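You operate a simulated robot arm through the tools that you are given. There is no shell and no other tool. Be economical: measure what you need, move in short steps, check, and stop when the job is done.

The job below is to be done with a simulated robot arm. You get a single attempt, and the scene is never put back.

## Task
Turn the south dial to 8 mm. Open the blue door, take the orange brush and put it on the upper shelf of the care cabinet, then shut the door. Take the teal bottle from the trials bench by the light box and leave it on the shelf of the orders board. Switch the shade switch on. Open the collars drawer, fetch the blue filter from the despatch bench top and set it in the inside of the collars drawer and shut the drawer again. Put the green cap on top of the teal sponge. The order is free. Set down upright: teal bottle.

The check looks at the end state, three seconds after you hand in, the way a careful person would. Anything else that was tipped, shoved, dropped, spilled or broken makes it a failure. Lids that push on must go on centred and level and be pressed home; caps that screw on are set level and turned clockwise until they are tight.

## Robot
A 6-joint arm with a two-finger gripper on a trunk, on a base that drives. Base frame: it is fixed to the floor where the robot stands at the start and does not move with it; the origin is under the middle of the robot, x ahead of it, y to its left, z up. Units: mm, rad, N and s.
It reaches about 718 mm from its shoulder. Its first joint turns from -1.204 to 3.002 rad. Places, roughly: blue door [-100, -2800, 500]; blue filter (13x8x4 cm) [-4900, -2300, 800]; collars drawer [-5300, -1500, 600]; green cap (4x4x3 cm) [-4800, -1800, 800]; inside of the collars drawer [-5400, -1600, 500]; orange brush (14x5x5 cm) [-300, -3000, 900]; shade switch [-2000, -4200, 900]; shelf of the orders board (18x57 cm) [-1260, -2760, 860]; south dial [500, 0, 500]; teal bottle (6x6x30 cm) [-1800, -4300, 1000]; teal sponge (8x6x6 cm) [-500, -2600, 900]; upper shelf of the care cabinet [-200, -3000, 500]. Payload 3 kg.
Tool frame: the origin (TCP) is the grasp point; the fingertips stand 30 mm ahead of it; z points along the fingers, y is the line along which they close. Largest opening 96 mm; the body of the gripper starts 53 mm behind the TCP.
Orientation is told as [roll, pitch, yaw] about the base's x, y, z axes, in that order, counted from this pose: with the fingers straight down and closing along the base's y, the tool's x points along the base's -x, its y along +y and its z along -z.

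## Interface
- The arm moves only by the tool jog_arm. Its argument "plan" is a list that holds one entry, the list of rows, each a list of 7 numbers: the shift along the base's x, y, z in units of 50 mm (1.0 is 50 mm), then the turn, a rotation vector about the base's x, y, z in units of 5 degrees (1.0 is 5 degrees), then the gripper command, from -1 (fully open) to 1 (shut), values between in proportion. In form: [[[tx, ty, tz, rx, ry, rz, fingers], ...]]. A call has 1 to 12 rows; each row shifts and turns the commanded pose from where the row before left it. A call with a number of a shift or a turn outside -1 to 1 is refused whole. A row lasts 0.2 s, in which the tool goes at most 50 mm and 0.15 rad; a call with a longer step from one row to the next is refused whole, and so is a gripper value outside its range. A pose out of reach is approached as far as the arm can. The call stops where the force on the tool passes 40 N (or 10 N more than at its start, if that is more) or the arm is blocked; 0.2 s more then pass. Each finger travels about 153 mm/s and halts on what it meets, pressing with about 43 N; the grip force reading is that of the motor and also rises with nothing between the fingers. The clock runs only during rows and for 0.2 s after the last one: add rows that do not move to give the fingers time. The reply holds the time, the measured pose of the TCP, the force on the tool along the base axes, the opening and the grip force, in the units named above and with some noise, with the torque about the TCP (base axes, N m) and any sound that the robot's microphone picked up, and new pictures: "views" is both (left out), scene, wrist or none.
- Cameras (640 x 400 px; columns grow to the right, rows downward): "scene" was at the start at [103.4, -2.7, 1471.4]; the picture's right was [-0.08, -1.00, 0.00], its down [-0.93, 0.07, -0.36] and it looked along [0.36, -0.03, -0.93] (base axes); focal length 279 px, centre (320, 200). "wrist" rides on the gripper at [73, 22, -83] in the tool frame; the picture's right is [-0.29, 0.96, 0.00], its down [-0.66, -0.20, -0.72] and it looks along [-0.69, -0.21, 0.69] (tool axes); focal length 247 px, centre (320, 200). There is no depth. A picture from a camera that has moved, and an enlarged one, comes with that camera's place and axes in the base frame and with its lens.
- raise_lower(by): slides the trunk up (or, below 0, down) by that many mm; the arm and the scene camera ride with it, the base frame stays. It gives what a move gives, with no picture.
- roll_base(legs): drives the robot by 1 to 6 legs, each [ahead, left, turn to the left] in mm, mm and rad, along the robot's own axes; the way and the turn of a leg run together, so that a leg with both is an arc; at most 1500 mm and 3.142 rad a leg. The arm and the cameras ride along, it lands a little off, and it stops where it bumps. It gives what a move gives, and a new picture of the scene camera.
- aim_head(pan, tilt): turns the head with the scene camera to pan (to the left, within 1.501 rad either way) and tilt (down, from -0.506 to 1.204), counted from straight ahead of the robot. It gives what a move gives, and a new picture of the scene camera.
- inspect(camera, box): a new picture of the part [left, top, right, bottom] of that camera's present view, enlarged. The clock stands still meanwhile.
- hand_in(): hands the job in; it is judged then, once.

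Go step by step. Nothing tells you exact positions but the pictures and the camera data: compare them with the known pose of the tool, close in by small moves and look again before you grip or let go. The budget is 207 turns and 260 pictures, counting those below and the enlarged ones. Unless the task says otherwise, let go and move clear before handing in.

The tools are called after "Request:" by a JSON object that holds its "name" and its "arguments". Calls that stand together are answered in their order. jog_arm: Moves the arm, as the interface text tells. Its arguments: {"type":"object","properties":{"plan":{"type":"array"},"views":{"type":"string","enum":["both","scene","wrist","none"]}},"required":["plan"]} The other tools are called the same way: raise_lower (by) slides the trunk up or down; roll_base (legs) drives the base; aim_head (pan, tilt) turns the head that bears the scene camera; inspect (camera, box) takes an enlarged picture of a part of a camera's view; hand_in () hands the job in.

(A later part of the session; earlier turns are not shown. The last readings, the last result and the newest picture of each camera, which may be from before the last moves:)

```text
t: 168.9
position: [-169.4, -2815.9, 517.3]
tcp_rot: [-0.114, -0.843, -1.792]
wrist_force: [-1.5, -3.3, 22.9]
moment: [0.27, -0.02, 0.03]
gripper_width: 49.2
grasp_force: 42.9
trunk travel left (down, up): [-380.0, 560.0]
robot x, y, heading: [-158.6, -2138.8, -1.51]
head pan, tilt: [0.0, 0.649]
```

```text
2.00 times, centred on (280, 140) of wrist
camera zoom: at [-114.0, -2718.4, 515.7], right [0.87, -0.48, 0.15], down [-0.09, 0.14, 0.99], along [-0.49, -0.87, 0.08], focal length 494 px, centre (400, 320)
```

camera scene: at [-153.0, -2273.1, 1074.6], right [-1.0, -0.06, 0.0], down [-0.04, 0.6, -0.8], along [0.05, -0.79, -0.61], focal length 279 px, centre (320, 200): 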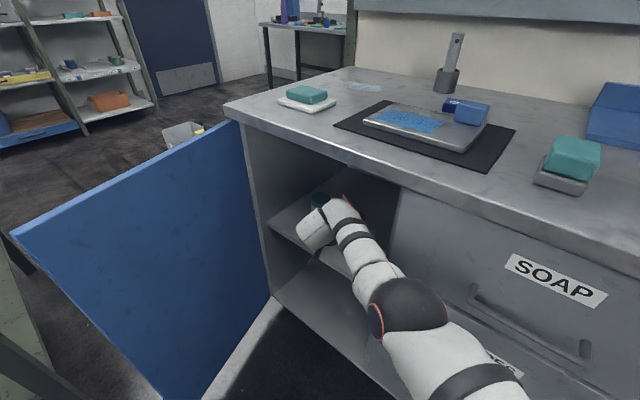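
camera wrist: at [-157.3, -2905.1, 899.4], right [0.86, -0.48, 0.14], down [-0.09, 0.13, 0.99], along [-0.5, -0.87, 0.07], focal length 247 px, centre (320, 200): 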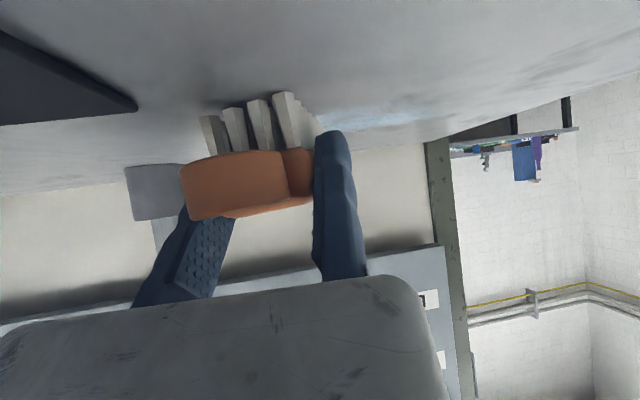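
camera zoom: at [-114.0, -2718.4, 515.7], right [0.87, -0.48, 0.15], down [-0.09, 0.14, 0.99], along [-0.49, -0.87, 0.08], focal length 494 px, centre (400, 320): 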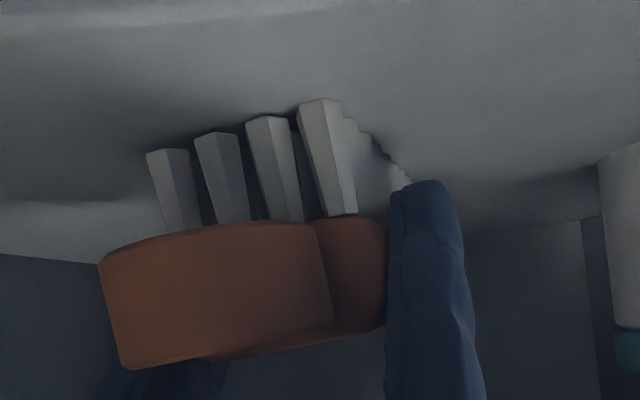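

Contact felt (23 N). Ease up 4 mm, open the jaws and lift straight up.

Request:
{"name": "raise_lower", "arguments": {"by": 4}}

Request:
{"name": "jog_arm", "arguments": {"plan": [[[0, 0, 0, 0, 0, 0, -0.15], [0, 0, 0, 0, 0, 0, -0.4], [0, 0, 0, 0, 0, 0, -0.4]]], "views": "none"}}

Request:
{"name": "raise_lower", "arguments": {"by": 65}}

Request:
{"name": "inspect", "arguments": {"camera": "wrist", "box": [0, 0, 640, 400]}}

```text
t: 169.5
position: [-168.5, -2813.4, 517.5]
tcp_rot: [-0.118, -0.833, -1.79]
wrist_force: [-0.4, -4.5, 16.0]
moment: [0.11, -0.06, 0.03]
gripper_width: 49.1
grasp_force: 43.0
trunk travel left (down, up): [-384.0, 556.0]
robot x, y, heading: [-156.4, -2141.7, -1.505]
head pan, tilt: [0.0, 0.649]
```

```text
t: 170.3
position: [-169.6, -2816.0, 516.1]
tcp_rot: [-0.12, -0.83, -1.789]
wrist_force: [-0.1, 0.8, 0.0]
moment: [-0.04, 0.01, -0.02]
gripper_width: 67.2
grasp_force: 0.1
trunk travel left (down, up): [-384.0, 556.0]
robot x, y, heading: [-158.0, -2132.8, -1.511]
head pan, tilt: [0.0, 0.649]
```

```text
t: 171.3
position: [-170.5, -2815.8, 581.4]
tcp_rot: [-0.12, -0.83, -1.79]
wrist_force: [0.2, 0.4, 0.4]
moment: [-0.02, 0.02, -0.01]
gripper_width: 67.1
grasp_force: 0.1
trunk travel left (down, up): [-449.0, 491.0]
robot x, y, heading: [-160.8, -2135.0, -1.509]
head pan, tilt: [0.0, 0.649]
```

```text
1.00 times, centred on (320, 200) of wrist (not enlarged: the box is as wide or as high as the picture)
camera zoom: at [-114.0, -2718.7, 579.7], right [0.87, -0.48, 0.14], down [-0.09, 0.13, 0.99], along [-0.49, -0.87, 0.07], focal length 247 px, centre (320, 200)
```

zoom: 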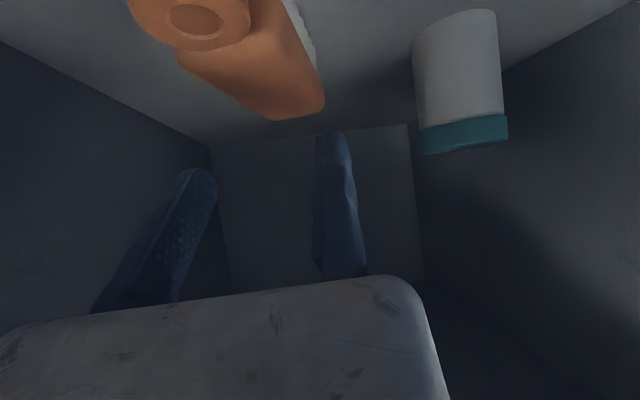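

Brush rests flat on the shelf, well inside. I back the hand out the same way, then look at the door.

Request:
{"name": "roll_base", "arguments": {"legs": [[-66, 38, 0], [-110, 0, 0], [0, -60, 0], [-420, 0, 0]]}}

```text
t: 173.9
position: [-188.5, -2635.8, 580.1]
tcp_rot: [-0.102, -0.822, -1.79]
wrist_force: [10.0, 8.9, 4.2]
moment: [0.03, 0.25, -0.56]
gripper_width: 59.9
grasp_force: 0.1
trunk travel left (down, up): [-449.0, 491.0]
robot x, y, heading: [-190.6, -1964.3, -1.5]
head pan, tilt: [0.0, 0.649]
stopped in leg 3: the force on the tool passed its limit at 44 N (the readings are from after the stop); the commanded pose is now the measured one
camera scene: at [-184.0, -2095.2, 1096.0], right [-1.0, -0.07, 0.0], down [-0.04, 0.6, -0.8], along [0.06, -0.8, -0.6], focal length 279 px, centre (320, 200)
```

scene: 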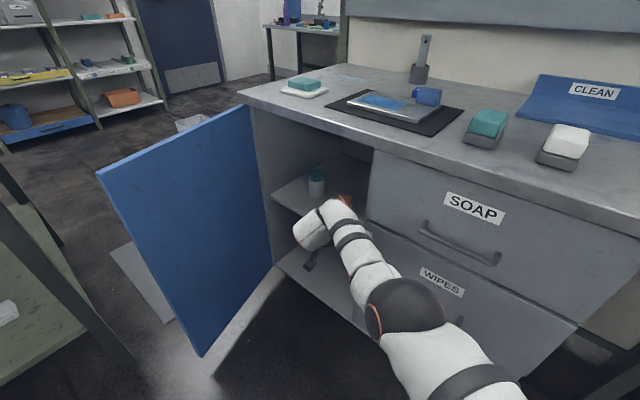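

The moving jaw brushed the divider edge; I step left 20 and back straight out.

Request:
{"name": "roll_base", "arguments": {"legs": [[-5, 25, 0], [-400, 0, 0]]}}

Request:
{"name": "inspect", "arguments": {"camera": "scene", "box": [100, 40, 420, 240]}}

```text
t: 176.8
position: [-196.8, -2230.4, 578.5]
tcp_rot: [-0.105, -0.82, -1.793]
wrist_force: [-1.5, -0.2, -0.1]
moment: [0.0, 0.01, 0.03]
gripper_width: 67.0
grasp_force: 0.0
trunk travel left (down, up): [-449.0, 491.0]
robot x, y, heading: [-194.3, -1558.7, -1.499]
head pan, tilt: [0.0, 0.649]
camera scene: at [-189.1, -1690.1, 1095.8], right [-1.0, -0.07, 0.0], down [-0.04, 0.6, -0.8], along [0.05, -0.79, -0.6], focal length 279 px, centre (320, 200)
```

scene: 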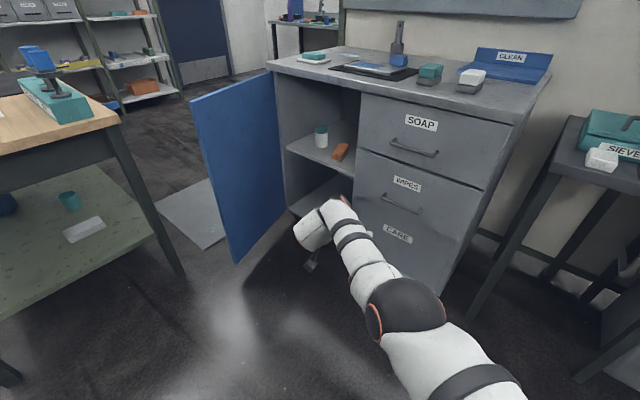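

```text
2.00 times, centred on (260, 140) of scene
camera zoom: at [-189.1, -1690.1, 1095.8], right [-1.0, -0.07, 0.0], down [-0.04, 0.6, -0.8], along [0.05, -0.79, -0.6], focal length 558 px, centre (440, 320)
```

zoom: 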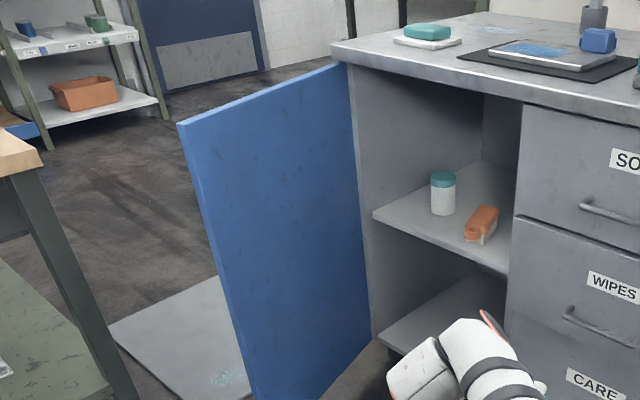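

Brush stays on the shelf. The door now stands ≈75°, edge at room (1713, −1832). I'll straddle its free edge with open jaws, fixed finger on the outer side.

Request:
{"name": "roll_base", "arguments": {"legs": [[-107, 94, 0], [353, 402, 0]]}}

Request:
{"name": "jog_arm", "arguments": {"plan": [[[0, 0, 0, 0, 0, 0, -1], [0, 0, 0, 0, 0, 0, -1]]], "views": "wrist"}}

```text
t: 180.8
position: [320.8, -2446.0, 577.8]
tcp_rot: [-0.107, -0.818, -1.787]
wrist_force: [-0.5, -0.4, -0.8]
moment: [-0.02, -0.01, -0.01]
gripper_width: 67.4
grasp_force: 0.1
trunk travel left (down, up): [-449.0, 491.0]
robot x, y, heading: [317.3, -1770.0, -1.502]
head pan, tilt: [0.0, 0.649]
camera scene: at [326.0, -1905.9, 1095.7], right [-1.0, -0.07, 0.0], down [-0.04, 0.6, -0.8], along [0.06, -0.79, -0.6], focal length 279 px, centre (320, 200)
```

scene: 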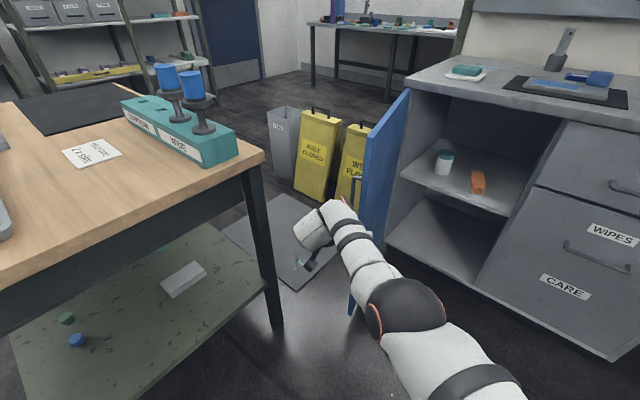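

```text
t: 181.4
position: [320.9, -2445.6, 578.3]
tcp_rot: [-0.105, -0.82, -1.787]
wrist_force: [-0.7, -0.3, 0.4]
moment: [-0.01, -0.01, 0.02]
gripper_width: 95.9
grasp_force: 0.0
trunk travel left (down, up): [-449.0, 491.0]
robot x, y, heading: [318.0, -1770.9, -1.499]
head pan, tilt: [0.0, 0.649]
camera wrist: at [375.1, -2348.0, 579.0], right [0.87, -0.47, 0.15], down [-0.1, 0.12, 0.99], along [-0.48, -0.87, 0.05], focal length 247 px, centre (320, 200)
```

wrist: 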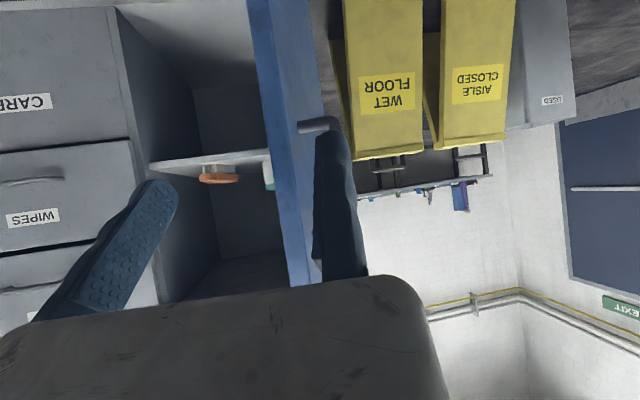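

The door edge lies between the jaws. Shift 12 mm left, then forward 85 along the door plane.

Request:
{"name": "roll_base", "arguments": {"legs": [[5, 12, 0], [76, -37, 0]]}}

Request:
{"name": "inspect", "arguments": {"camera": "wrist", "box": [0, 0, 640, 400]}}

```text
t: 182.9
position: [301.6, -2529.8, 578.1]
tcp_rot: [-0.104, -0.821, -1.786]
wrist_force: [0.0, 0.9, 0.5]
moment: [-0.03, 0.01, 0.03]
gripper_width: 96.1
grasp_force: 0.2
trunk travel left (down, up): [-449.0, 491.0]
robot x, y, heading: [300.8, -1856.4, -1.492]
head pan, tilt: [0.0, 0.649]
camera scene: at [305.9, -1989.6, 1095.6], right [-1.0, -0.07, 0.0], down [-0.04, 0.6, -0.8], along [0.06, -0.79, -0.61], focal length 279 px, centre (320, 200)
```

scene: 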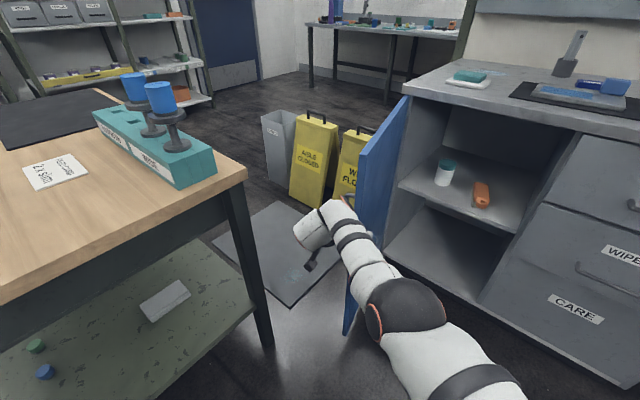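

```text
1.00 times, centred on (320, 200) of wrist (not enlarged: the box is as wide or as high as the picture)
camera zoom: at [355.6, -2431.5, 578.5], right [0.87, -0.47, 0.15], down [-0.1, 0.12, 0.99], along [-0.48, -0.87, 0.05], focal length 247 px, centre (320, 200)
```

zoom: 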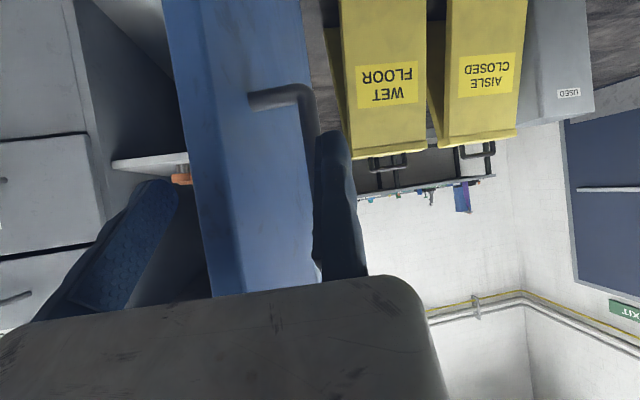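

The door is straddled. Sweep it closed along the arc.

Request:
{"name": "roll_base", "arguments": {"legs": [[-43, -128, 0], [-7, -105, 0]]}}

```text
t: 185.0
position: [63.8, -2495.9, 578.1]
tcp_rot: [-0.105, -0.821, -1.789]
wrist_force: [0.3, 0.1, 0.1]
moment: [0.03, 0.01, 0.02]
gripper_width: 96.1
grasp_force: 0.1
trunk travel left (down, up): [-449.0, 491.0]
robot x, y, heading: [61.4, -1822.9, -1.499]
head pan, tilt: [0.0, 0.649]
camera scene: at [68.5, -1955.8, 1095.7], right [-1.0, -0.07, 0.0], down [-0.04, 0.6, -0.8], along [0.06, -0.79, -0.6], focal length 279 px, centre (320, 200)
```

scene: 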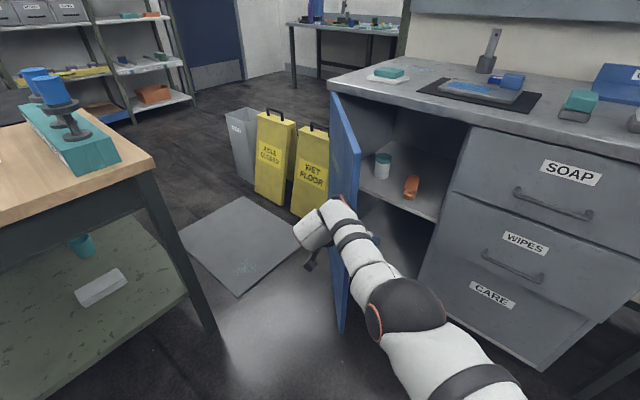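

Working. Continue closing.

Request:
{"name": "roll_base", "arguments": {"legs": [[21, -103, 0]]}}

Request:
{"name": "inspect", "arguments": {"camera": "wrist", "box": [0, 0, 640, 400]}}

```text
t: 186.1
position: [-35.4, -2523.4, 578.3]
tcp_rot: [-0.103, -0.822, -1.788]
wrist_force: [-0.1, -0.5, 0.2]
moment: [-0.03, -0.01, 0.01]
gripper_width: 95.9
grasp_force: 0.1
trunk travel left (down, up): [-449.0, 491.0]
robot x, y, heading: [-39.5, -1848.9, -1.501]
head pan, tilt: [0.0, 0.649]
camera scene: at [-32.8, -1984.4, 1095.7], right [-1.0, -0.07, 0.0], down [-0.04, 0.6, -0.8], along [0.06, -0.79, -0.6], focal length 279 px, centre (320, 200)
```

scene: 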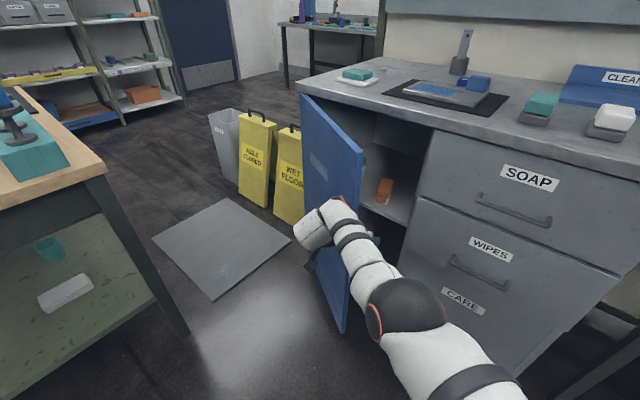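

```text
1.00 times, centred on (320, 200) of wrist (not enlarged: the box is as wide or as high as the picture)
camera zoom: at [17.5, -2426.6, 579.0], right [0.87, -0.47, 0.15], down [-0.1, 0.12, 0.99], along [-0.48, -0.87, 0.05], focal length 247 px, centre (320, 200)
```

zoom: 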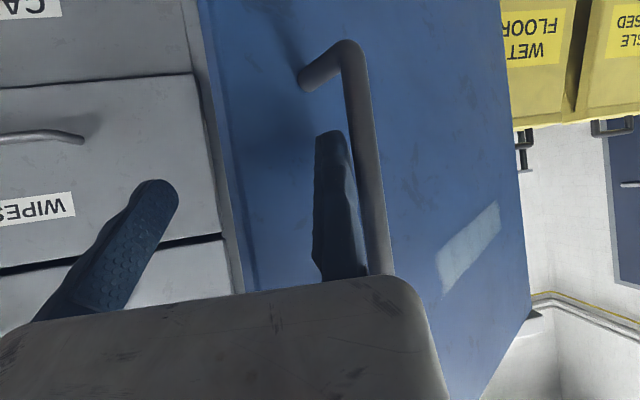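

Door ≈33°. Retreat the jaws backward, close the fingers, and push the door shut from the front left of the handle.

Request:
{"name": "roll_base", "arguments": {"legs": [[-90, 44, 0], [49, 56, 0]]}}

Request:
{"name": "jog_arm", "arguments": {"plan": [[[0, 0, 0, 0, 0, 0, 0], [0, 0, 0, 0, 0, 0, 1], [0, 0, 0, 0, 0, 0, 1], [0, 0, 0, 0, 0, 0, 1]]], "views": "wrist"}}

```text
t: 187.9
position: [61.5, -2476.2, 578.6]
tcp_rot: [-0.106, -0.82, -1.785]
wrist_force: [-0.6, 0.5, -0.2]
moment: [0.0, 0.0, -0.01]
gripper_width: 96.2
grasp_force: 0.0
trunk travel left (down, up): [-449.0, 491.0]
robot x, y, heading: [59.3, -1802.9, -1.498]
head pan, tilt: [0.0, 0.649]
camera scene: at [65.8, -1936.3, 1095.6], right [-1.0, -0.07, 0.0], down [-0.05, 0.6, -0.8], along [0.06, -0.79, -0.61], focal length 279 px, centre (320, 200)
```

scene: 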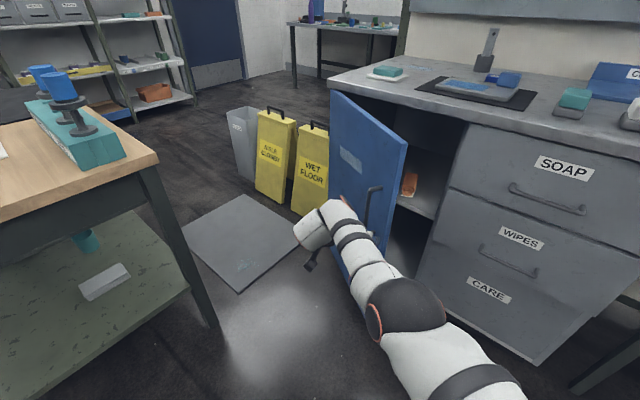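

```text
t: 188.9
position: [62.8, -2475.9, 577.6]
tcp_rot: [-0.105, -0.821, -1.786]
wrist_force: [-0.9, 0.0, 0.2]
moment: [0.02, 0.0, 0.0]
gripper_width: 0.0
grasp_force: 33.5
trunk travel left (down, up): [-449.0, 491.0]
robot x, y, heading: [56.0, -1799.7, -1.495]
head pan, tilt: [0.0, 0.649]
camera wrist: at [115.5, -2378.0, 579.1], right [0.87, -0.47, 0.15], down [-0.1, 0.12, 0.99], along [-0.48, -0.88, 0.05], focal length 247 px, centre (320, 200)
```

wrist: 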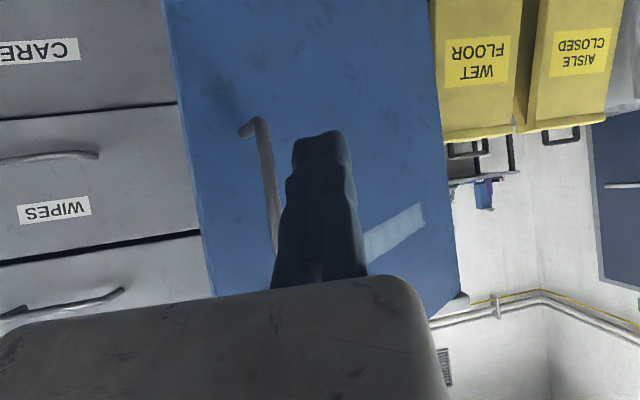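

Push in the −q direction.

Request:
{"name": "roll_base", "arguments": {"legs": [[75, -66, 0], [75, -66, 0], [38, -33, 0]]}}

```text
t: 191.4
position: [-87.4, -2677.0, 577.5]
tcp_rot: [-0.105, -0.822, -1.785]
wrist_force: [-0.9, 0.0, -1.2]
moment: [0.01, 0.01, -0.01]
gripper_width: 0.0
grasp_force: 32.4
trunk travel left (down, up): [-449.0, 491.0]
robot x, y, heading: [-95.3, -2000.6, -1.498]
head pan, tilt: [0.0, 0.649]
camera scene: at [-84.9, -2136.9, 1095.6], right [-1.0, -0.07, 0.0], down [-0.04, 0.6, -0.8], along [0.06, -0.79, -0.61], focal length 279 px, centre (320, 200)
```

scene: 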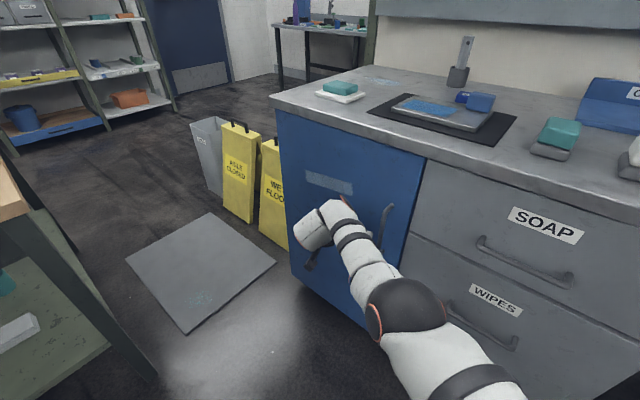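

Almost shut. Press the rest until contact resists.

Request:
{"name": "roll_base", "arguments": {"legs": [[22, -20, 0], [22, -20, 0], [15, -13, 0]]}}

Request:
{"name": "inspect", "arguments": {"camera": "scene", "box": [240, 80, 480, 230]}}

```text
t: 192.7
position: [-106.6, -2719.0, 580.3]
tcp_rot: [-0.08, -0.819, -1.785]
wrist_force: [3.4, -2.3, -1.9]
moment: [0.05, 0.05, -0.07]
gripper_width: 0.1
grasp_force: 32.8
trunk travel left (down, up): [-449.0, 491.0]
robot x, y, heading: [-127.1, -2047.9, -1.489]
head pan, tilt: [0.0, 0.649]
stopped in leg 2: the force on the tool passed its limit at 64 N (the readings are from after the stop); the commanded pose is now the measured one
camera scene: at [-117.1, -2181.9, 1095.6], right [-1.0, -0.08, 0.0], down [-0.05, 0.6, -0.8], along [0.07, -0.79, -0.61], focal length 279 px, centre (320, 200)
```

scene: 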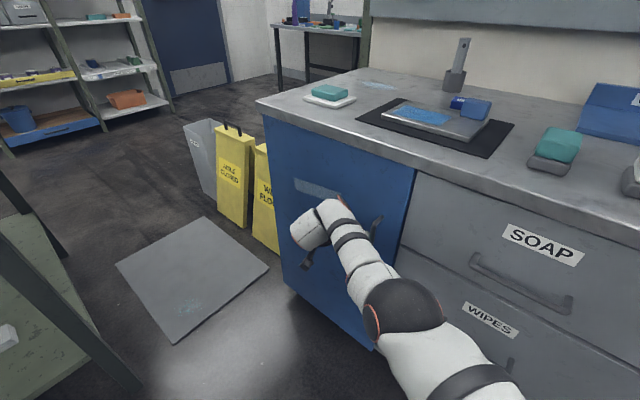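

```text
2.67 times, centred on (360, 155) of scene
camera zoom: at [-117.1, -2181.9, 1095.6], right [-1.0, -0.08, 0.0], down [-0.05, 0.6, -0.8], along [0.07, -0.79, -0.61], focal length 744 px, centre (213, 320)
```

zoom: 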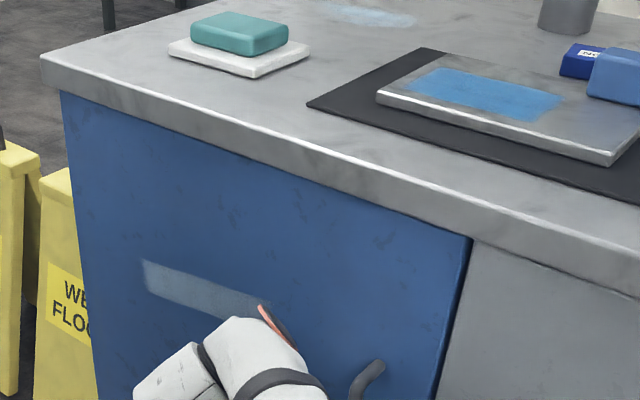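

The door is shut flush. I back off, raise the trunk and look toward the right for a route to the trials bench.

Request:
{"name": "roll_base", "arguments": {"legs": [[-700, -200, 0], [0, 0, -1.2]]}}

Request:
{"name": "raise_lower", "arguments": {"by": 400}}

Request:
{"name": "aim_head", "arguments": {"pan": 0, "tilt": 0.15}}

Request:
{"name": "aim_head", "arguments": {"pan": -1.0, "tilt": 0.15}}

```text
t: 193.7
position: [-101.6, -2704.6, 585.3]
tcp_rot: [-0.065, -0.828, -1.776]
wrist_force: [3.9, 1.7, 2.3]
moment: [-0.03, 0.31, -0.3]
gripper_width: 0.1
grasp_force: 32.8
trunk travel left (down, up): [-449.0, 491.0]
robot x, y, heading: [-131.5, -2030.7, -1.479]
head pan, tilt: [0.0, 0.649]
stopped in leg 1: the robot was blocked; the commanded pose is now the measured one
camera scene: at [-121.9, -2164.4, 1095.8], right [-1.0, -0.09, 0.0], down [-0.05, 0.6, -0.8], along [0.07, -0.79, -0.6], focal length 279 px, centre (320, 200)
```

scene: 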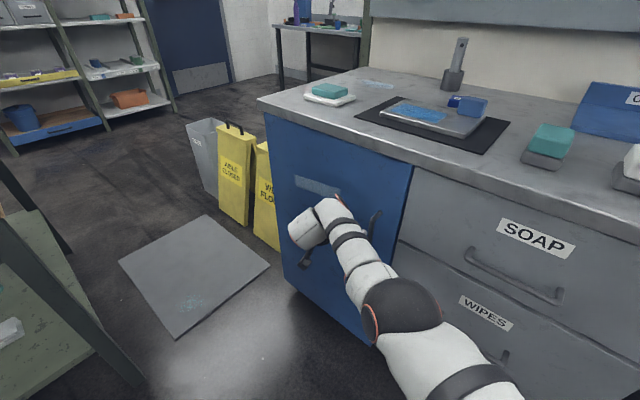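

```text
t: 197.5
position: [-103.6, -2704.2, 984.1]
tcp_rot: [-0.066, -0.83, -1.777]
wrist_force: [-1.1, 0.6, 0.3]
moment: [-0.06, 0.01, -0.03]
gripper_width: 0.1
grasp_force: 32.6
trunk travel left (down, up): [-849.0, 91.0]
robot x, y, heading: [-133.7, -2030.9, -1.477]
head pan, tilt: [0.0, 0.649]
```

```text
t: 198.4
position: [-102.5, -2705.0, 985.0]
tcp_rot: [-0.066, -0.827, -1.777]
wrist_force: [0.5, 0.2, -0.9]
moment: [0.0, 0.0, 0.0]
gripper_width: 0.0
grasp_force: 33.0
trunk travel left (down, up): [-849.0, 91.0]
robot x, y, heading: [-132.3, -2033.2, -1.48]
head pan, tilt: [0.0, 0.15]
camera scene: at [-121.9, -2170.7, 1541.4], right [-1.0, -0.09, 0.0], down [-0.01, 0.15, -0.99], along [0.09, -0.98, -0.15], focal length 279 px, centre (320, 200)
```

scene: 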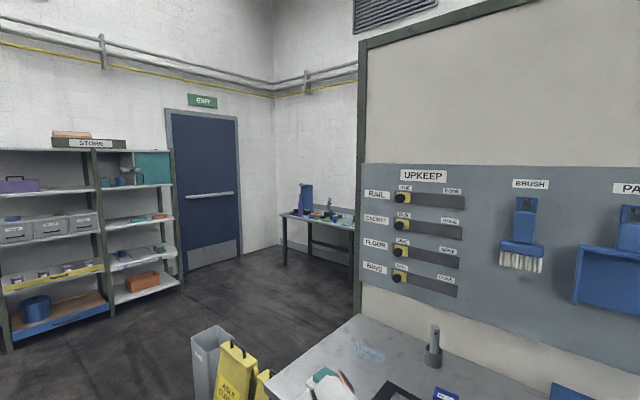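

```text
t: 199.7
position: [-103.7, -2704.8, 984.3]
tcp_rot: [-0.066, -0.83, -1.777]
wrist_force: [0.4, 0.3, 0.3]
moment: [-0.02, -0.01, 0.03]
gripper_width: 0.0
grasp_force: 33.0
trunk travel left (down, up): [-849.0, 91.0]
robot x, y, heading: [-134.2, -2029.3, -1.482]
head pan, tilt: [-1.0, 0.15]
camera scene: at [-203.3, -2135.1, 1541.5], right [-0.61, 0.79, 0.0], down [0.12, 0.09, -0.99], along [-0.78, -0.6, -0.15], focal length 279 px, centre (320, 200)
```

scene: 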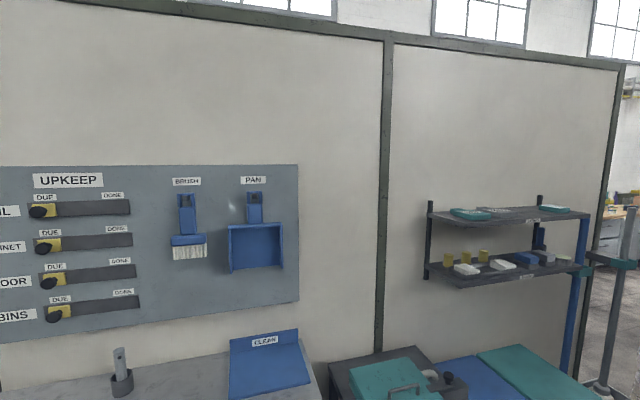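

My hand had caught the handle sideways; it's free now. The partition ends on the right too. I back straight away, then turn right and view the area.

Request:
{"name": "roll_base", "arguments": {"legs": [[-700, 0, 0], [0, 0, -1.3]]}}

Request:
{"name": "aim_head", "arguments": {"pan": 0, "tilt": 0.25}}

```text
t: 206.8
position: [-832.3, -1543.4, 983.7]
tcp_rot: [-0.065, -0.829, -3.07]
wrist_force: [0.0, 0.0, 0.1]
moment: [-0.02, 0.02, 0.01]
gripper_width: 0.0
grasp_force: 33.3
trunk travel left (down, up): [-849.0, 91.0]
robot x, y, heading: [-189.6, -1325.7, -2.775]
head pan, tilt: [-1.0, 0.15]
camera scene: at [-315.5, -1292.0, 1541.5], right [0.59, 0.8, 0.0], down [0.12, -0.09, -0.99], along [-0.8, 0.59, -0.15], focal length 279 px, centre (320, 200)
```

scene: 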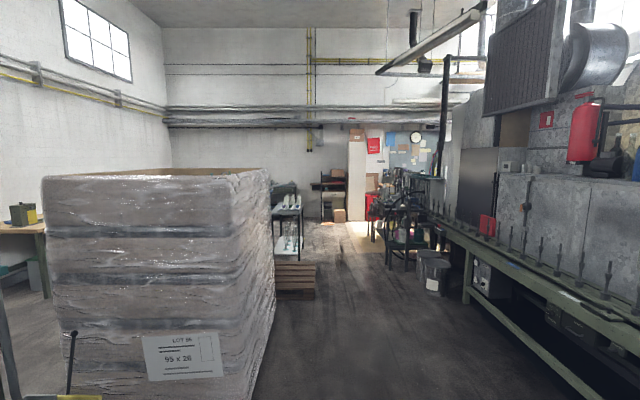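

```text
t: 208.0
position: [-832.4, -1544.4, 985.3]
tcp_rot: [-0.067, -0.83, -3.071]
wrist_force: [0.5, -0.6, 0.6]
moment: [0.01, -0.01, 0.01]
gripper_width: 0.0
grasp_force: 32.8
trunk travel left (down, up): [-849.0, 91.0]
robot x, y, heading: [-188.6, -1329.4, -2.778]
head pan, tilt: [0.0, 0.25]
camera scene: at [-328.2, -1380.2, 1532.2], right [-0.36, 0.93, 0.0], down [0.23, 0.09, -0.97], along [-0.91, -0.34, -0.25], focal length 279 px, centre (320, 200)
```

scene: 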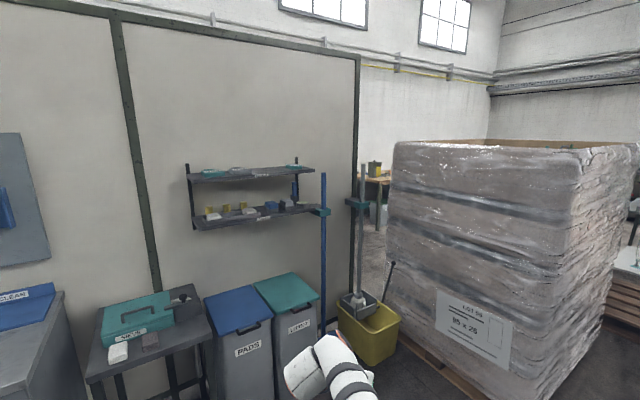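

There's a wrapped pallet on the right; I'll take the left passage between cabinet and work table instead, making a loop. Drive to the corridor first.

Request:
{"name": "roll_base", "arguments": {"legs": [[0, 0, 2.124], [944, -785, 0]]}}

```text
t: 219.3
position: [575.4, -2966.1, 985.2]
tcp_rot: [-0.067, -0.829, -0.955]
wrist_force: [-0.2, 0.1, -0.3]
moment: [-0.01, -0.01, 0.01]
gripper_width: 0.0
grasp_force: 33.7
trunk travel left (down, up): [-849.0, 91.0]
robot x, y, heading: [63.0, -2525.7, -0.665]
head pan, tilt: [0.0, 0.25]
camera scene: at [173.2, -2613.5, 1532.2], right [-0.62, -0.79, 0.0], down [-0.19, 0.15, -0.97], along [0.76, -0.6, -0.25], focal length 279 px, centre (320, 200)
```

scene: 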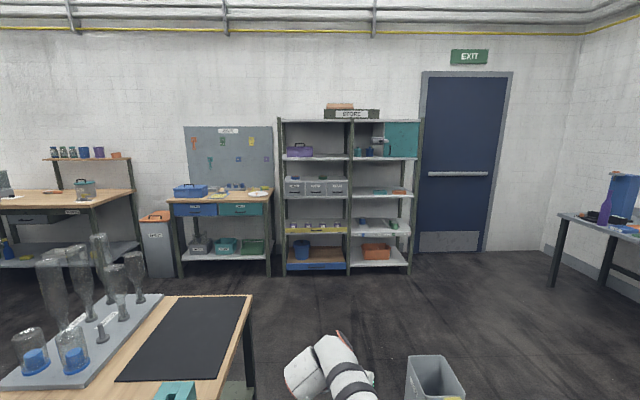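

Open floor ahead. Continue +p 1500, then strafe right around the bin.

Request:
{"name": "roll_base", "arguments": {"legs": [[1480, 0, 0], [0, -1150, 0], [0, 0, -1.555]]}}

```text
t: 222.1
position: [738.2, -3121.7, 978.1]
tcp_rot: [-0.075, -0.788, -0.908]
wrist_force: [-0.8, 0.6, 0.1]
moment: [0.02, 0.0, 0.0]
gripper_width: 0.0
grasp_force: 32.9
trunk travel left (down, up): [-849.0, 91.0]
robot x, y, heading: [265.6, -2699.9, -0.63]
head pan, tilt: [0.0, 0.25]
stopped in leg 1: the robot was blocked; the commanded pose is now the measured one
camera scene: at [331.3, -2747.0, 1541.4], right [-0.59, -0.81, 0.0], down [-0.17, 0.12, -0.98], along [0.79, -0.58, -0.21], focal length 279 px, centre (320, 200)
```

scene: 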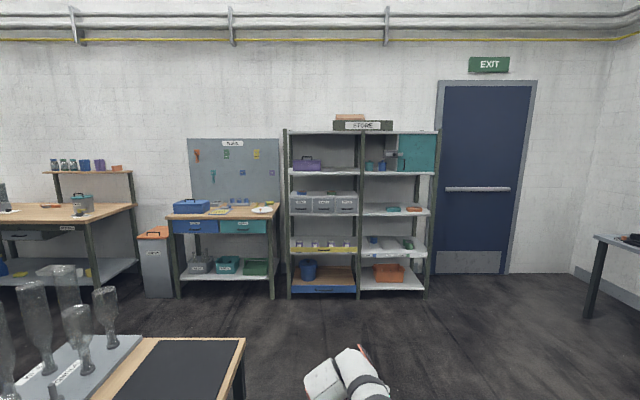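

The base bumped onto the thick floor mat. I back off and will go around the other side of the work table instead.

Request:
{"name": "roll_base", "arguments": {"legs": [[-820, 0, 0], [0, 1380, 0]]}}

```text
t: 232.9
position: [913.7, -1537.3, 963.3]
tcp_rot: [-0.082, -0.782, -0.895]
wrist_force: [0.9, 0.1, 0.1]
moment: [-0.01, -0.02, 0.03]
gripper_width: 0.0
grasp_force: 33.4
trunk travel left (down, up): [-849.0, 91.0]
robot x, y, heading: [397.5, -1106.6, -0.619]
head pan, tilt: [0.0, 0.25]
camera scene: at [511.8, -1189.8, 1532.2], right [-0.58, -0.81, 0.0], down [-0.2, 0.14, -0.97], along [0.79, -0.56, -0.25], focal length 279 px, centre (320, 200)
```

scene: 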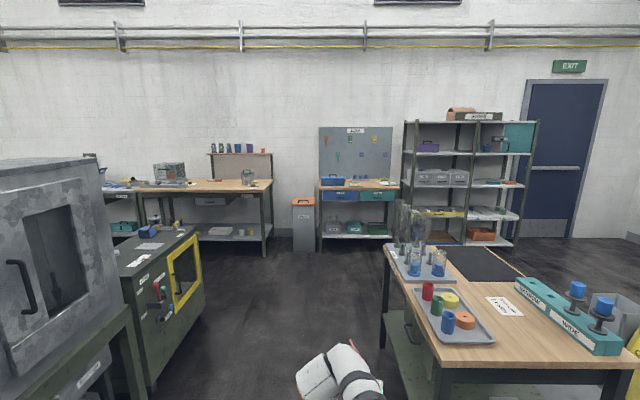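

The passage between machine and table is wide. Drive ahead 2300, then strafe right past the table end.

Request:
{"name": "roll_base", "arguments": {"legs": [[1200, 80, 0], [1100, 0, 0], [0, -1400, 0], [0, -1200, 0], [0, 0, -1.6]]}}

```text
t: 260.3
position: [342.8, -5006.3, 962.1]
tcp_rot: [-0.081, -0.784, -2.487]
wrist_force: [0.2, -0.5, 0.3]
moment: [0.01, -0.02, -0.02]
gripper_width: 0.0
grasp_force: 33.2
trunk travel left (down, up): [-849.0, 91.0]
robot x, y, heading: [783.0, -4495.4, -2.213]
head pan, tilt: [0.0, 0.25]
camera scene: at [694.5, -4610.6, 1532.2], right [-0.8, 0.6, 0.0], down [0.15, 0.2, -0.97], along [-0.58, -0.78, -0.25], focal length 279 px, centre (320, 200)
```

scene: 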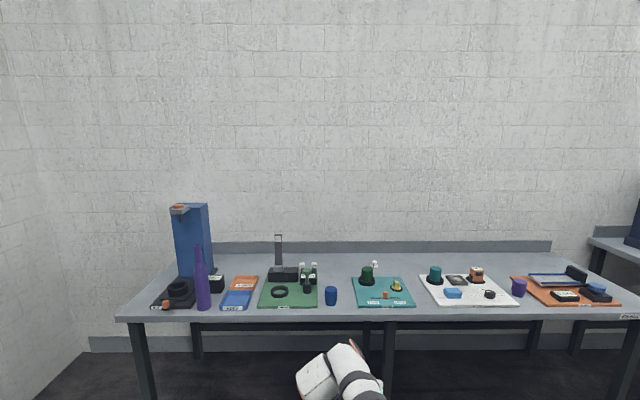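

The back bench runs along the wall; the trials section should be further right. Strafe right 2 m.

Request:
{"name": "roll_base", "arguments": {"legs": [[120, 0, 0], [0, -1000, 0], [0, -1050, 0]]}}

```text
t: 271.3
position: [-1367.7, -3866.0, 962.3]
tcp_rot: [-0.083, -0.783, -2.494]
wrist_force: [0.4, -0.1, -0.1]
moment: [-0.01, 0.0, -0.02]
gripper_width: 0.1
grasp_force: 33.5
trunk travel left (down, up): [-849.0, 91.0]
robot x, y, heading: [-926.0, -3359.9, -2.216]
head pan, tilt: [0.0, 0.25]
camera scene: at [-1013.2, -3473.5, 1532.2], right [-0.8, 0.6, 0.0], down [0.15, 0.2, -0.97], along [-0.58, -0.77, -0.25], focal length 279 px, centre (320, 200)
```

scene: 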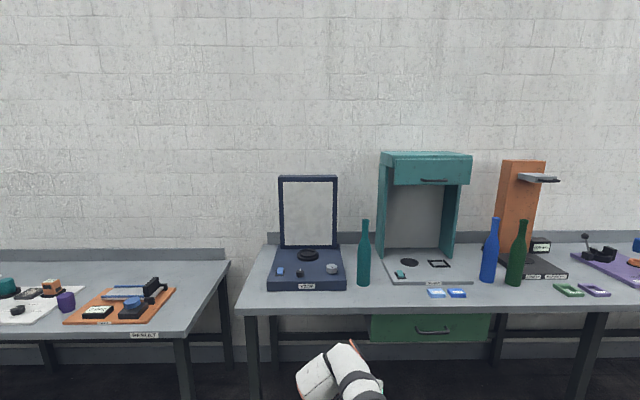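

The teal bottle is in view next to the light boxes. Zoom to find the shade switch.

Request:
{"name": "inspect", "arguments": {"camera": "scene", "box": [250, 160, 490, 310]}}

```text
2.67 times, centred on (370, 235) of scene
camera zoom: at [-1013.2, -3473.5, 1532.2], right [-0.8, 0.6, 0.0], down [0.15, 0.2, -0.97], along [-0.58, -0.77, -0.25], focal length 744 px, centre (187, 107)
```

zoom: 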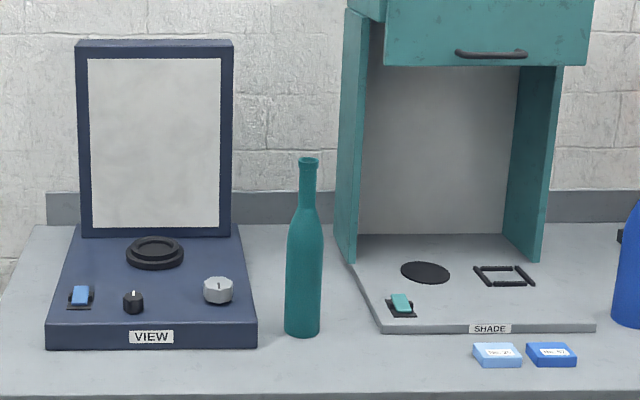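

Request:
{"name": "inspect", "arguments": {"camera": "scene", "box": [376, 258, 424, 288]}}

Request:
{"name": "inspect", "arguments": {"camera": "scene", "box": [256, 258, 304, 288]}}

```text
13.33 times, centred on (400, 273) of scene
camera zoom: at [-1013.2, -3473.5, 1532.2], right [-0.8, 0.6, 0.0], down [0.15, 0.2, -0.97], along [-0.58, -0.77, -0.25], focal length 3721 px, centre (-747, -773)
```

zoom: 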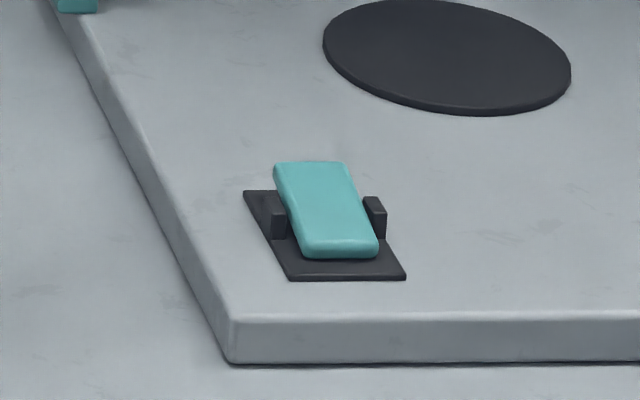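

```text
13.33 times, centred on (280, 273) of scene
camera zoom: at [-1013.2, -3473.5, 1532.2], right [-0.8, 0.6, 0.0], down [0.15, 0.2, -0.97], along [-0.58, -0.77, -0.25], focal length 3721 px, centre (853, -773)
```

zoom: 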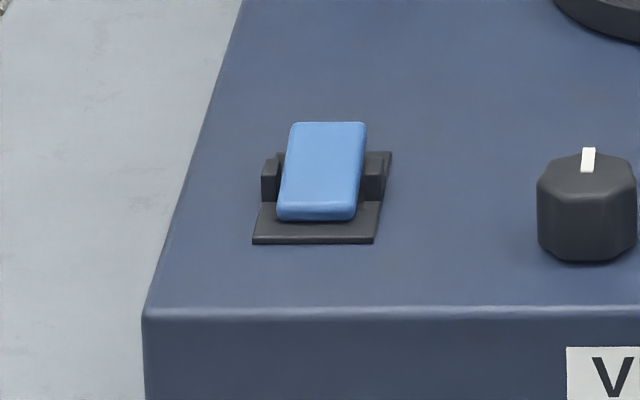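

The SHADE rocker has its far end raised (off); pressing the far end switches it on. I strafe right and advance so the closed fingertips hover above that far end.

Request:
{"name": "roll_base", "arguments": {"legs": [[0, -308, 0], [540, 0, 0]]}}

Request:
{"name": "inspect", "arguments": {"camera": "wrist", "box": [0, 0, 640, 400]}}

```text
t: 276.1
position: [-1940.4, -4110.7, 962.5]
tcp_rot: [-0.082, -0.783, -2.495]
wrist_force: [0.2, -0.1, 0.5]
moment: [-0.02, 0.0, -0.01]
gripper_width: 0.0
grasp_force: 32.8
trunk travel left (down, up): [-849.0, 91.0]
robot x, y, heading: [-1495.0, -3607.4, -2.226]
head pan, tilt: [0.0, 0.25]
camera scene: at [-1584.6, -3719.6, 1532.3], right [-0.8, 0.61, 0.0], down [0.15, 0.2, -0.97], along [-0.59, -0.77, -0.25], focal length 279 px, centre (320, 200)
```

scene: 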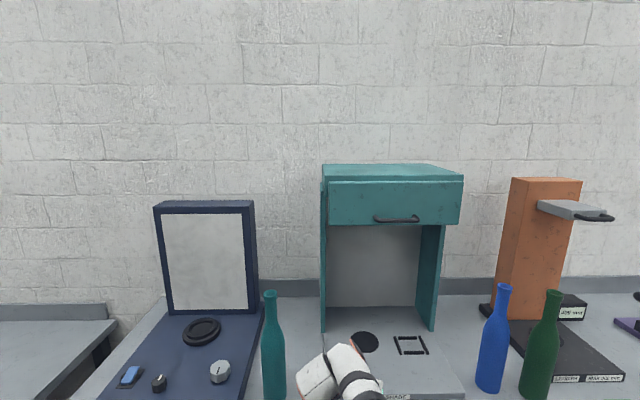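

```text
1.00 times, centred on (320, 200) of wrist (not enlarged: the box is as wide or as high as the picture)
camera zoom: at [-1835.1, -4070.8, 967.5], right [0.36, -0.92, 0.15], down [-0.04, 0.15, 0.99], along [-0.93, -0.37, 0.01], focal length 247 px, centre (320, 200)
```

zoom: 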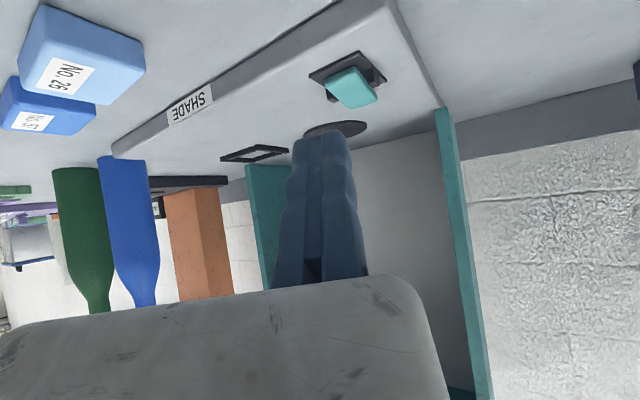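

Wrist view agrees on the rocker position. Base ahead 84 mm, lower 20 mm, and recheck.

Request:
{"name": "roll_base", "arguments": {"legs": [[84, 0, 0]]}}

Request:
{"name": "raise_lower", "arguments": {"by": -20}}

Request:
{"name": "inspect", "arguments": {"camera": "wrist", "box": [240, 20, 480, 170]}}

```text
t: 277.2
position: [-1989.9, -4177.9, 962.7]
tcp_rot: [-0.082, -0.783, -2.496]
wrist_force: [0.3, -0.3, -0.9]
moment: [-0.03, 0.0, 0.01]
gripper_width: 0.0
grasp_force: 33.3
trunk travel left (down, up): [-849.0, 91.0]
robot x, y, heading: [-1545.1, -3675.4, -2.224]
head pan, tilt: [0.0, 0.25]
camera scene: at [-1634.9, -3785.6, 1532.4], right [-0.8, 0.61, 0.0], down [0.15, 0.2, -0.97], along [-0.59, -0.77, -0.25], focal length 279 px, centre (320, 200)
```

scene: 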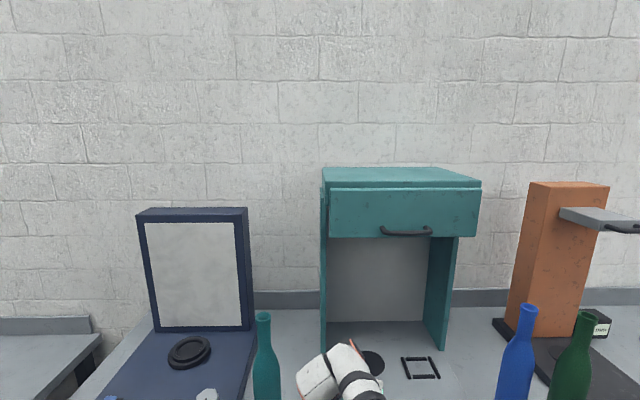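

```text
t: 277.9
position: [-1992.3, -4178.6, 941.7]
tcp_rot: [-0.079, -0.781, -2.495]
wrist_force: [-0.4, -0.5, 0.6]
moment: [-0.01, -0.03, 0.01]
gripper_width: 0.1
grasp_force: 33.1
trunk travel left (down, up): [-829.0, 111.0]
robot x, y, heading: [-1545.9, -3670.8, -2.222]
head pan, tilt: [0.0, 0.25]
```

```text
2.67 times, centred on (360, 95) of wrist
camera zoom: at [-1886.3, -4138.0, 946.8], right [0.36, -0.92, 0.15], down [-0.04, 0.15, 0.99], along [-0.93, -0.37, 0.01], focal length 659 px, centre (213, 480)
```

zoom: 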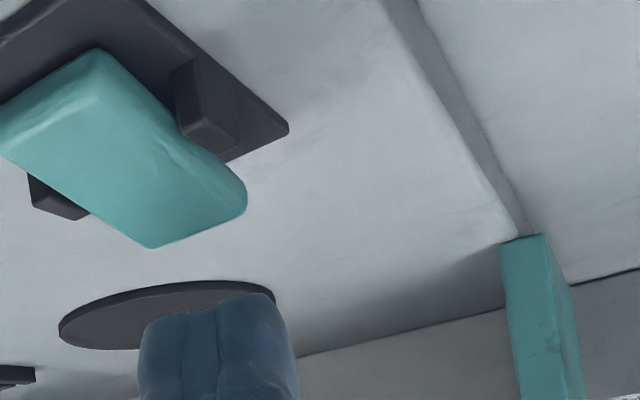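

Fingertips are right above the far end. Press down.

Request:
{"name": "raise_lower", "arguments": {"by": -20}}

Request:
{"name": "raise_lower", "arguments": {"by": -8}}

Request:
{"name": "inspect", "arguments": {"camera": "wrist", "box": [240, 20, 480, 170]}}

```text
t: 278.6
position: [-1989.4, -4177.8, 921.1]
tcp_rot: [-0.082, -0.785, -2.496]
wrist_force: [-0.2, 0.0, -0.1]
moment: [0.02, 0.01, -0.01]
gripper_width: 0.2
grasp_force: 32.6
trunk travel left (down, up): [-809.0, 131.0]
robot x, y, heading: [-1545.1, -3675.0, -2.219]
head pan, tilt: [0.0, 0.25]
```

```text
t: 279.1
position: [-1991.0, -4177.3, 920.6]
tcp_rot: [-0.075, -0.796, -2.5]
wrist_force: [-6.2, -5.9, 26.9]
moment: [-0.31, 0.59, -0.17]
gripper_width: 6.2
grasp_force: 33.3
trunk travel left (down, up): [-801.0, 139.0]
robot x, y, heading: [-1546.1, -3669.8, -2.218]
head pan, tilt: [0.0, 0.25]
```

```text
2.67 times, centred on (360, 95) of wrist
camera zoom: at [-1885.7, -4137.1, 925.3], right [0.37, -0.92, 0.16], down [-0.04, 0.16, 0.99], along [-0.93, -0.37, 0.02], focal length 659 px, centre (213, 480)
```

zoom: 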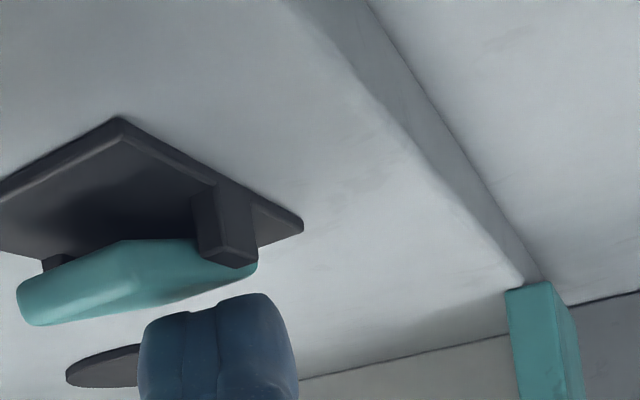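

Force spiked to 27 N and the rocker seems flipped. Lift and look.

Request:
{"name": "raise_lower", "arguments": {"by": 60}}

Request:
{"name": "inspect", "arguments": {"camera": "wrist", "box": [240, 0, 480, 150]}}

```text
t: 280.1
position: [-1989.8, -4178.6, 973.0]
tcp_rot: [-0.084, -0.781, -2.495]
wrist_force: [0.0, -0.2, 0.5]
moment: [-0.01, 0.02, -0.03]
gripper_width: 0.0
grasp_force: 33.4
trunk travel left (down, up): [-861.0, 79.0]
robot x, y, heading: [-1544.1, -3672.7, -2.225]
head pan, tilt: [0.0, 0.25]
```

```text
2.67 times, centred on (360, 75) of wrist
camera zoom: at [-1885.9, -4137.4, 978.7], right [0.36, -0.92, 0.15], down [-0.05, 0.14, 0.99], along [-0.93, -0.37, 0.01], focal length 659 px, centre (213, 533)
```

zoom: 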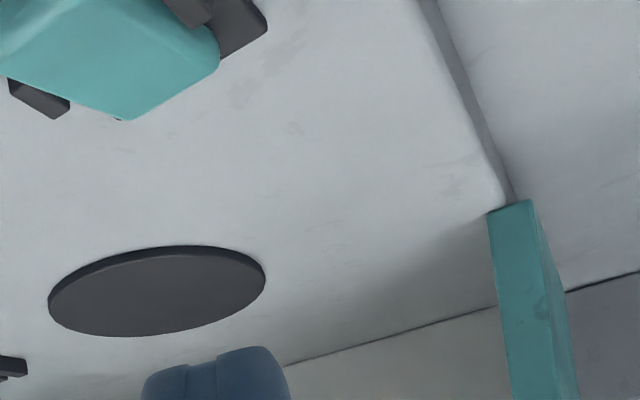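

Back off for a clear look with the scene camera.

Request:
{"name": "roll_base", "arguments": {"legs": [[-400, 0, 0]]}}

Request:
{"name": "inspect", "arguments": {"camera": "scene", "box": [320, 280, 400, 330]}}

```text
t: 282.6
position: [-1746.2, -3856.2, 973.8]
tcp_rot: [-0.082, -0.782, -2.498]
wrist_force: [0.3, -0.2, 0.4]
moment: [-0.01, 0.04, -0.02]
gripper_width: 0.0
grasp_force: 33.1
trunk travel left (down, up): [-861.0, 79.0]
robot x, y, heading: [-1299.8, -3356.2, -2.22]
head pan, tilt: [0.0, 0.25]
camera scene: at [-1391.6, -3465.7, 1544.1], right [-0.8, 0.6, 0.0], down [0.15, 0.2, -0.97], along [-0.59, -0.77, -0.25], focal length 279 px, centre (320, 200)
```

scene: 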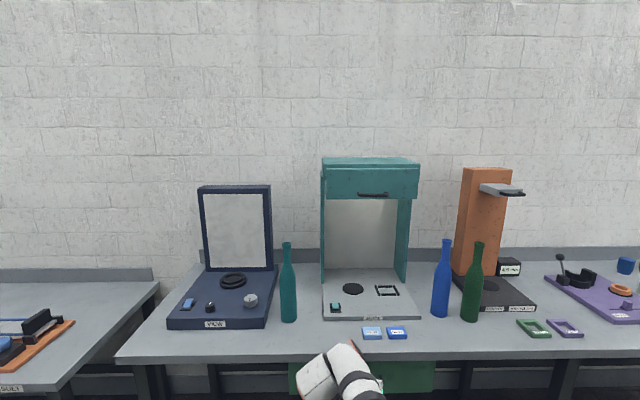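

```text
8.00 times, centred on (360, 305) of scene
camera zoom: at [-1391.6, -3465.7, 1544.1], right [-0.8, 0.6, 0.0], down [0.15, 0.2, -0.97], along [-0.59, -0.77, -0.25], focal length 2233 px, centre (0, -640)
```

zoom: 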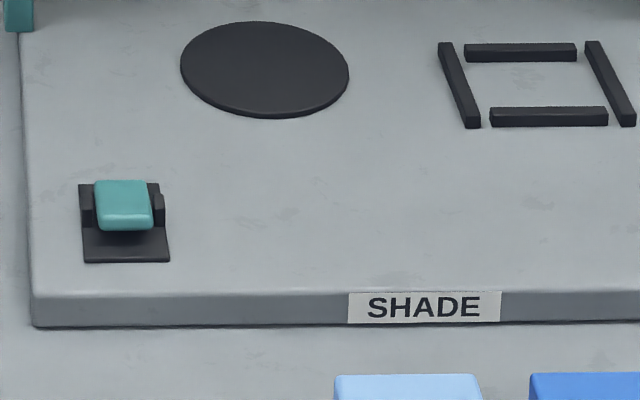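

The near end is now raised, far end down: the switch is on. Now I level the tool horizontally and straight for the bottle (at ≈(−1857, −4268), top z≈1148).

Request:
{"name": "jog_arm", "arguments": {"plan": [[[-0.027, -0.036, 0, -0.541, 0.841, 1, -1], [-0.027, -0.036, 0, -0.614, 0.789, 1, -1], [-0.027, -0.036, 0, -0.675, 0.737, 1, -1], [-0.027, -0.036, 0, -0.739, 0.674, 1, -1], [-0.027, -0.036, 0, -0.797, 0.604, 1, -1], [-0.027, -0.036, 0, -0.797, 0.604, 0, -1], [-0.027, -0.036, 0, -0.797, 0.604, 0, -1], [-0.027, -0.036, 0, -0.797, 0.604, 0, -1], [-0.027, -0.036, 0, -0.797, 0.604, 0, -1], [0, 0, 0, 0, 0, 0, -1]]], "views": "wrist"}}

```text
t: 284.8
position: [-1759.1, -3874.4, 968.6]
tcp_rot: [-0.544, -1.391, -1.627]
wrist_force: [0.0, -0.2, -0.2]
moment: [0.02, 0.0, 0.0]
gripper_width: 96.1
grasp_force: 0.1
out of reach, approached as far as the arm can: row 5, 8, 9
trunk travel left (down, up): [-861.0, 79.0]
robot x, y, heading: [-1302.2, -3355.1, -2.22]
head pan, tilt: [0.0, 0.25]
camera wrist: at [-1692.7, -3807.9, 906.6], right [0.79, -0.59, 0.2], down [0.23, 0.58, 0.78], along [-0.57, -0.57, 0.59], focal length 247 px, centre (320, 200)
```

wrist: 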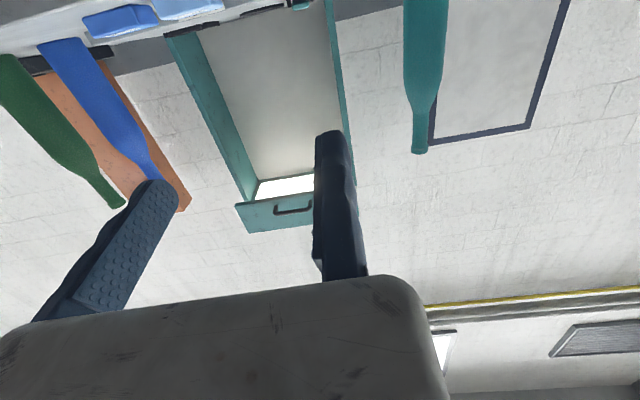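

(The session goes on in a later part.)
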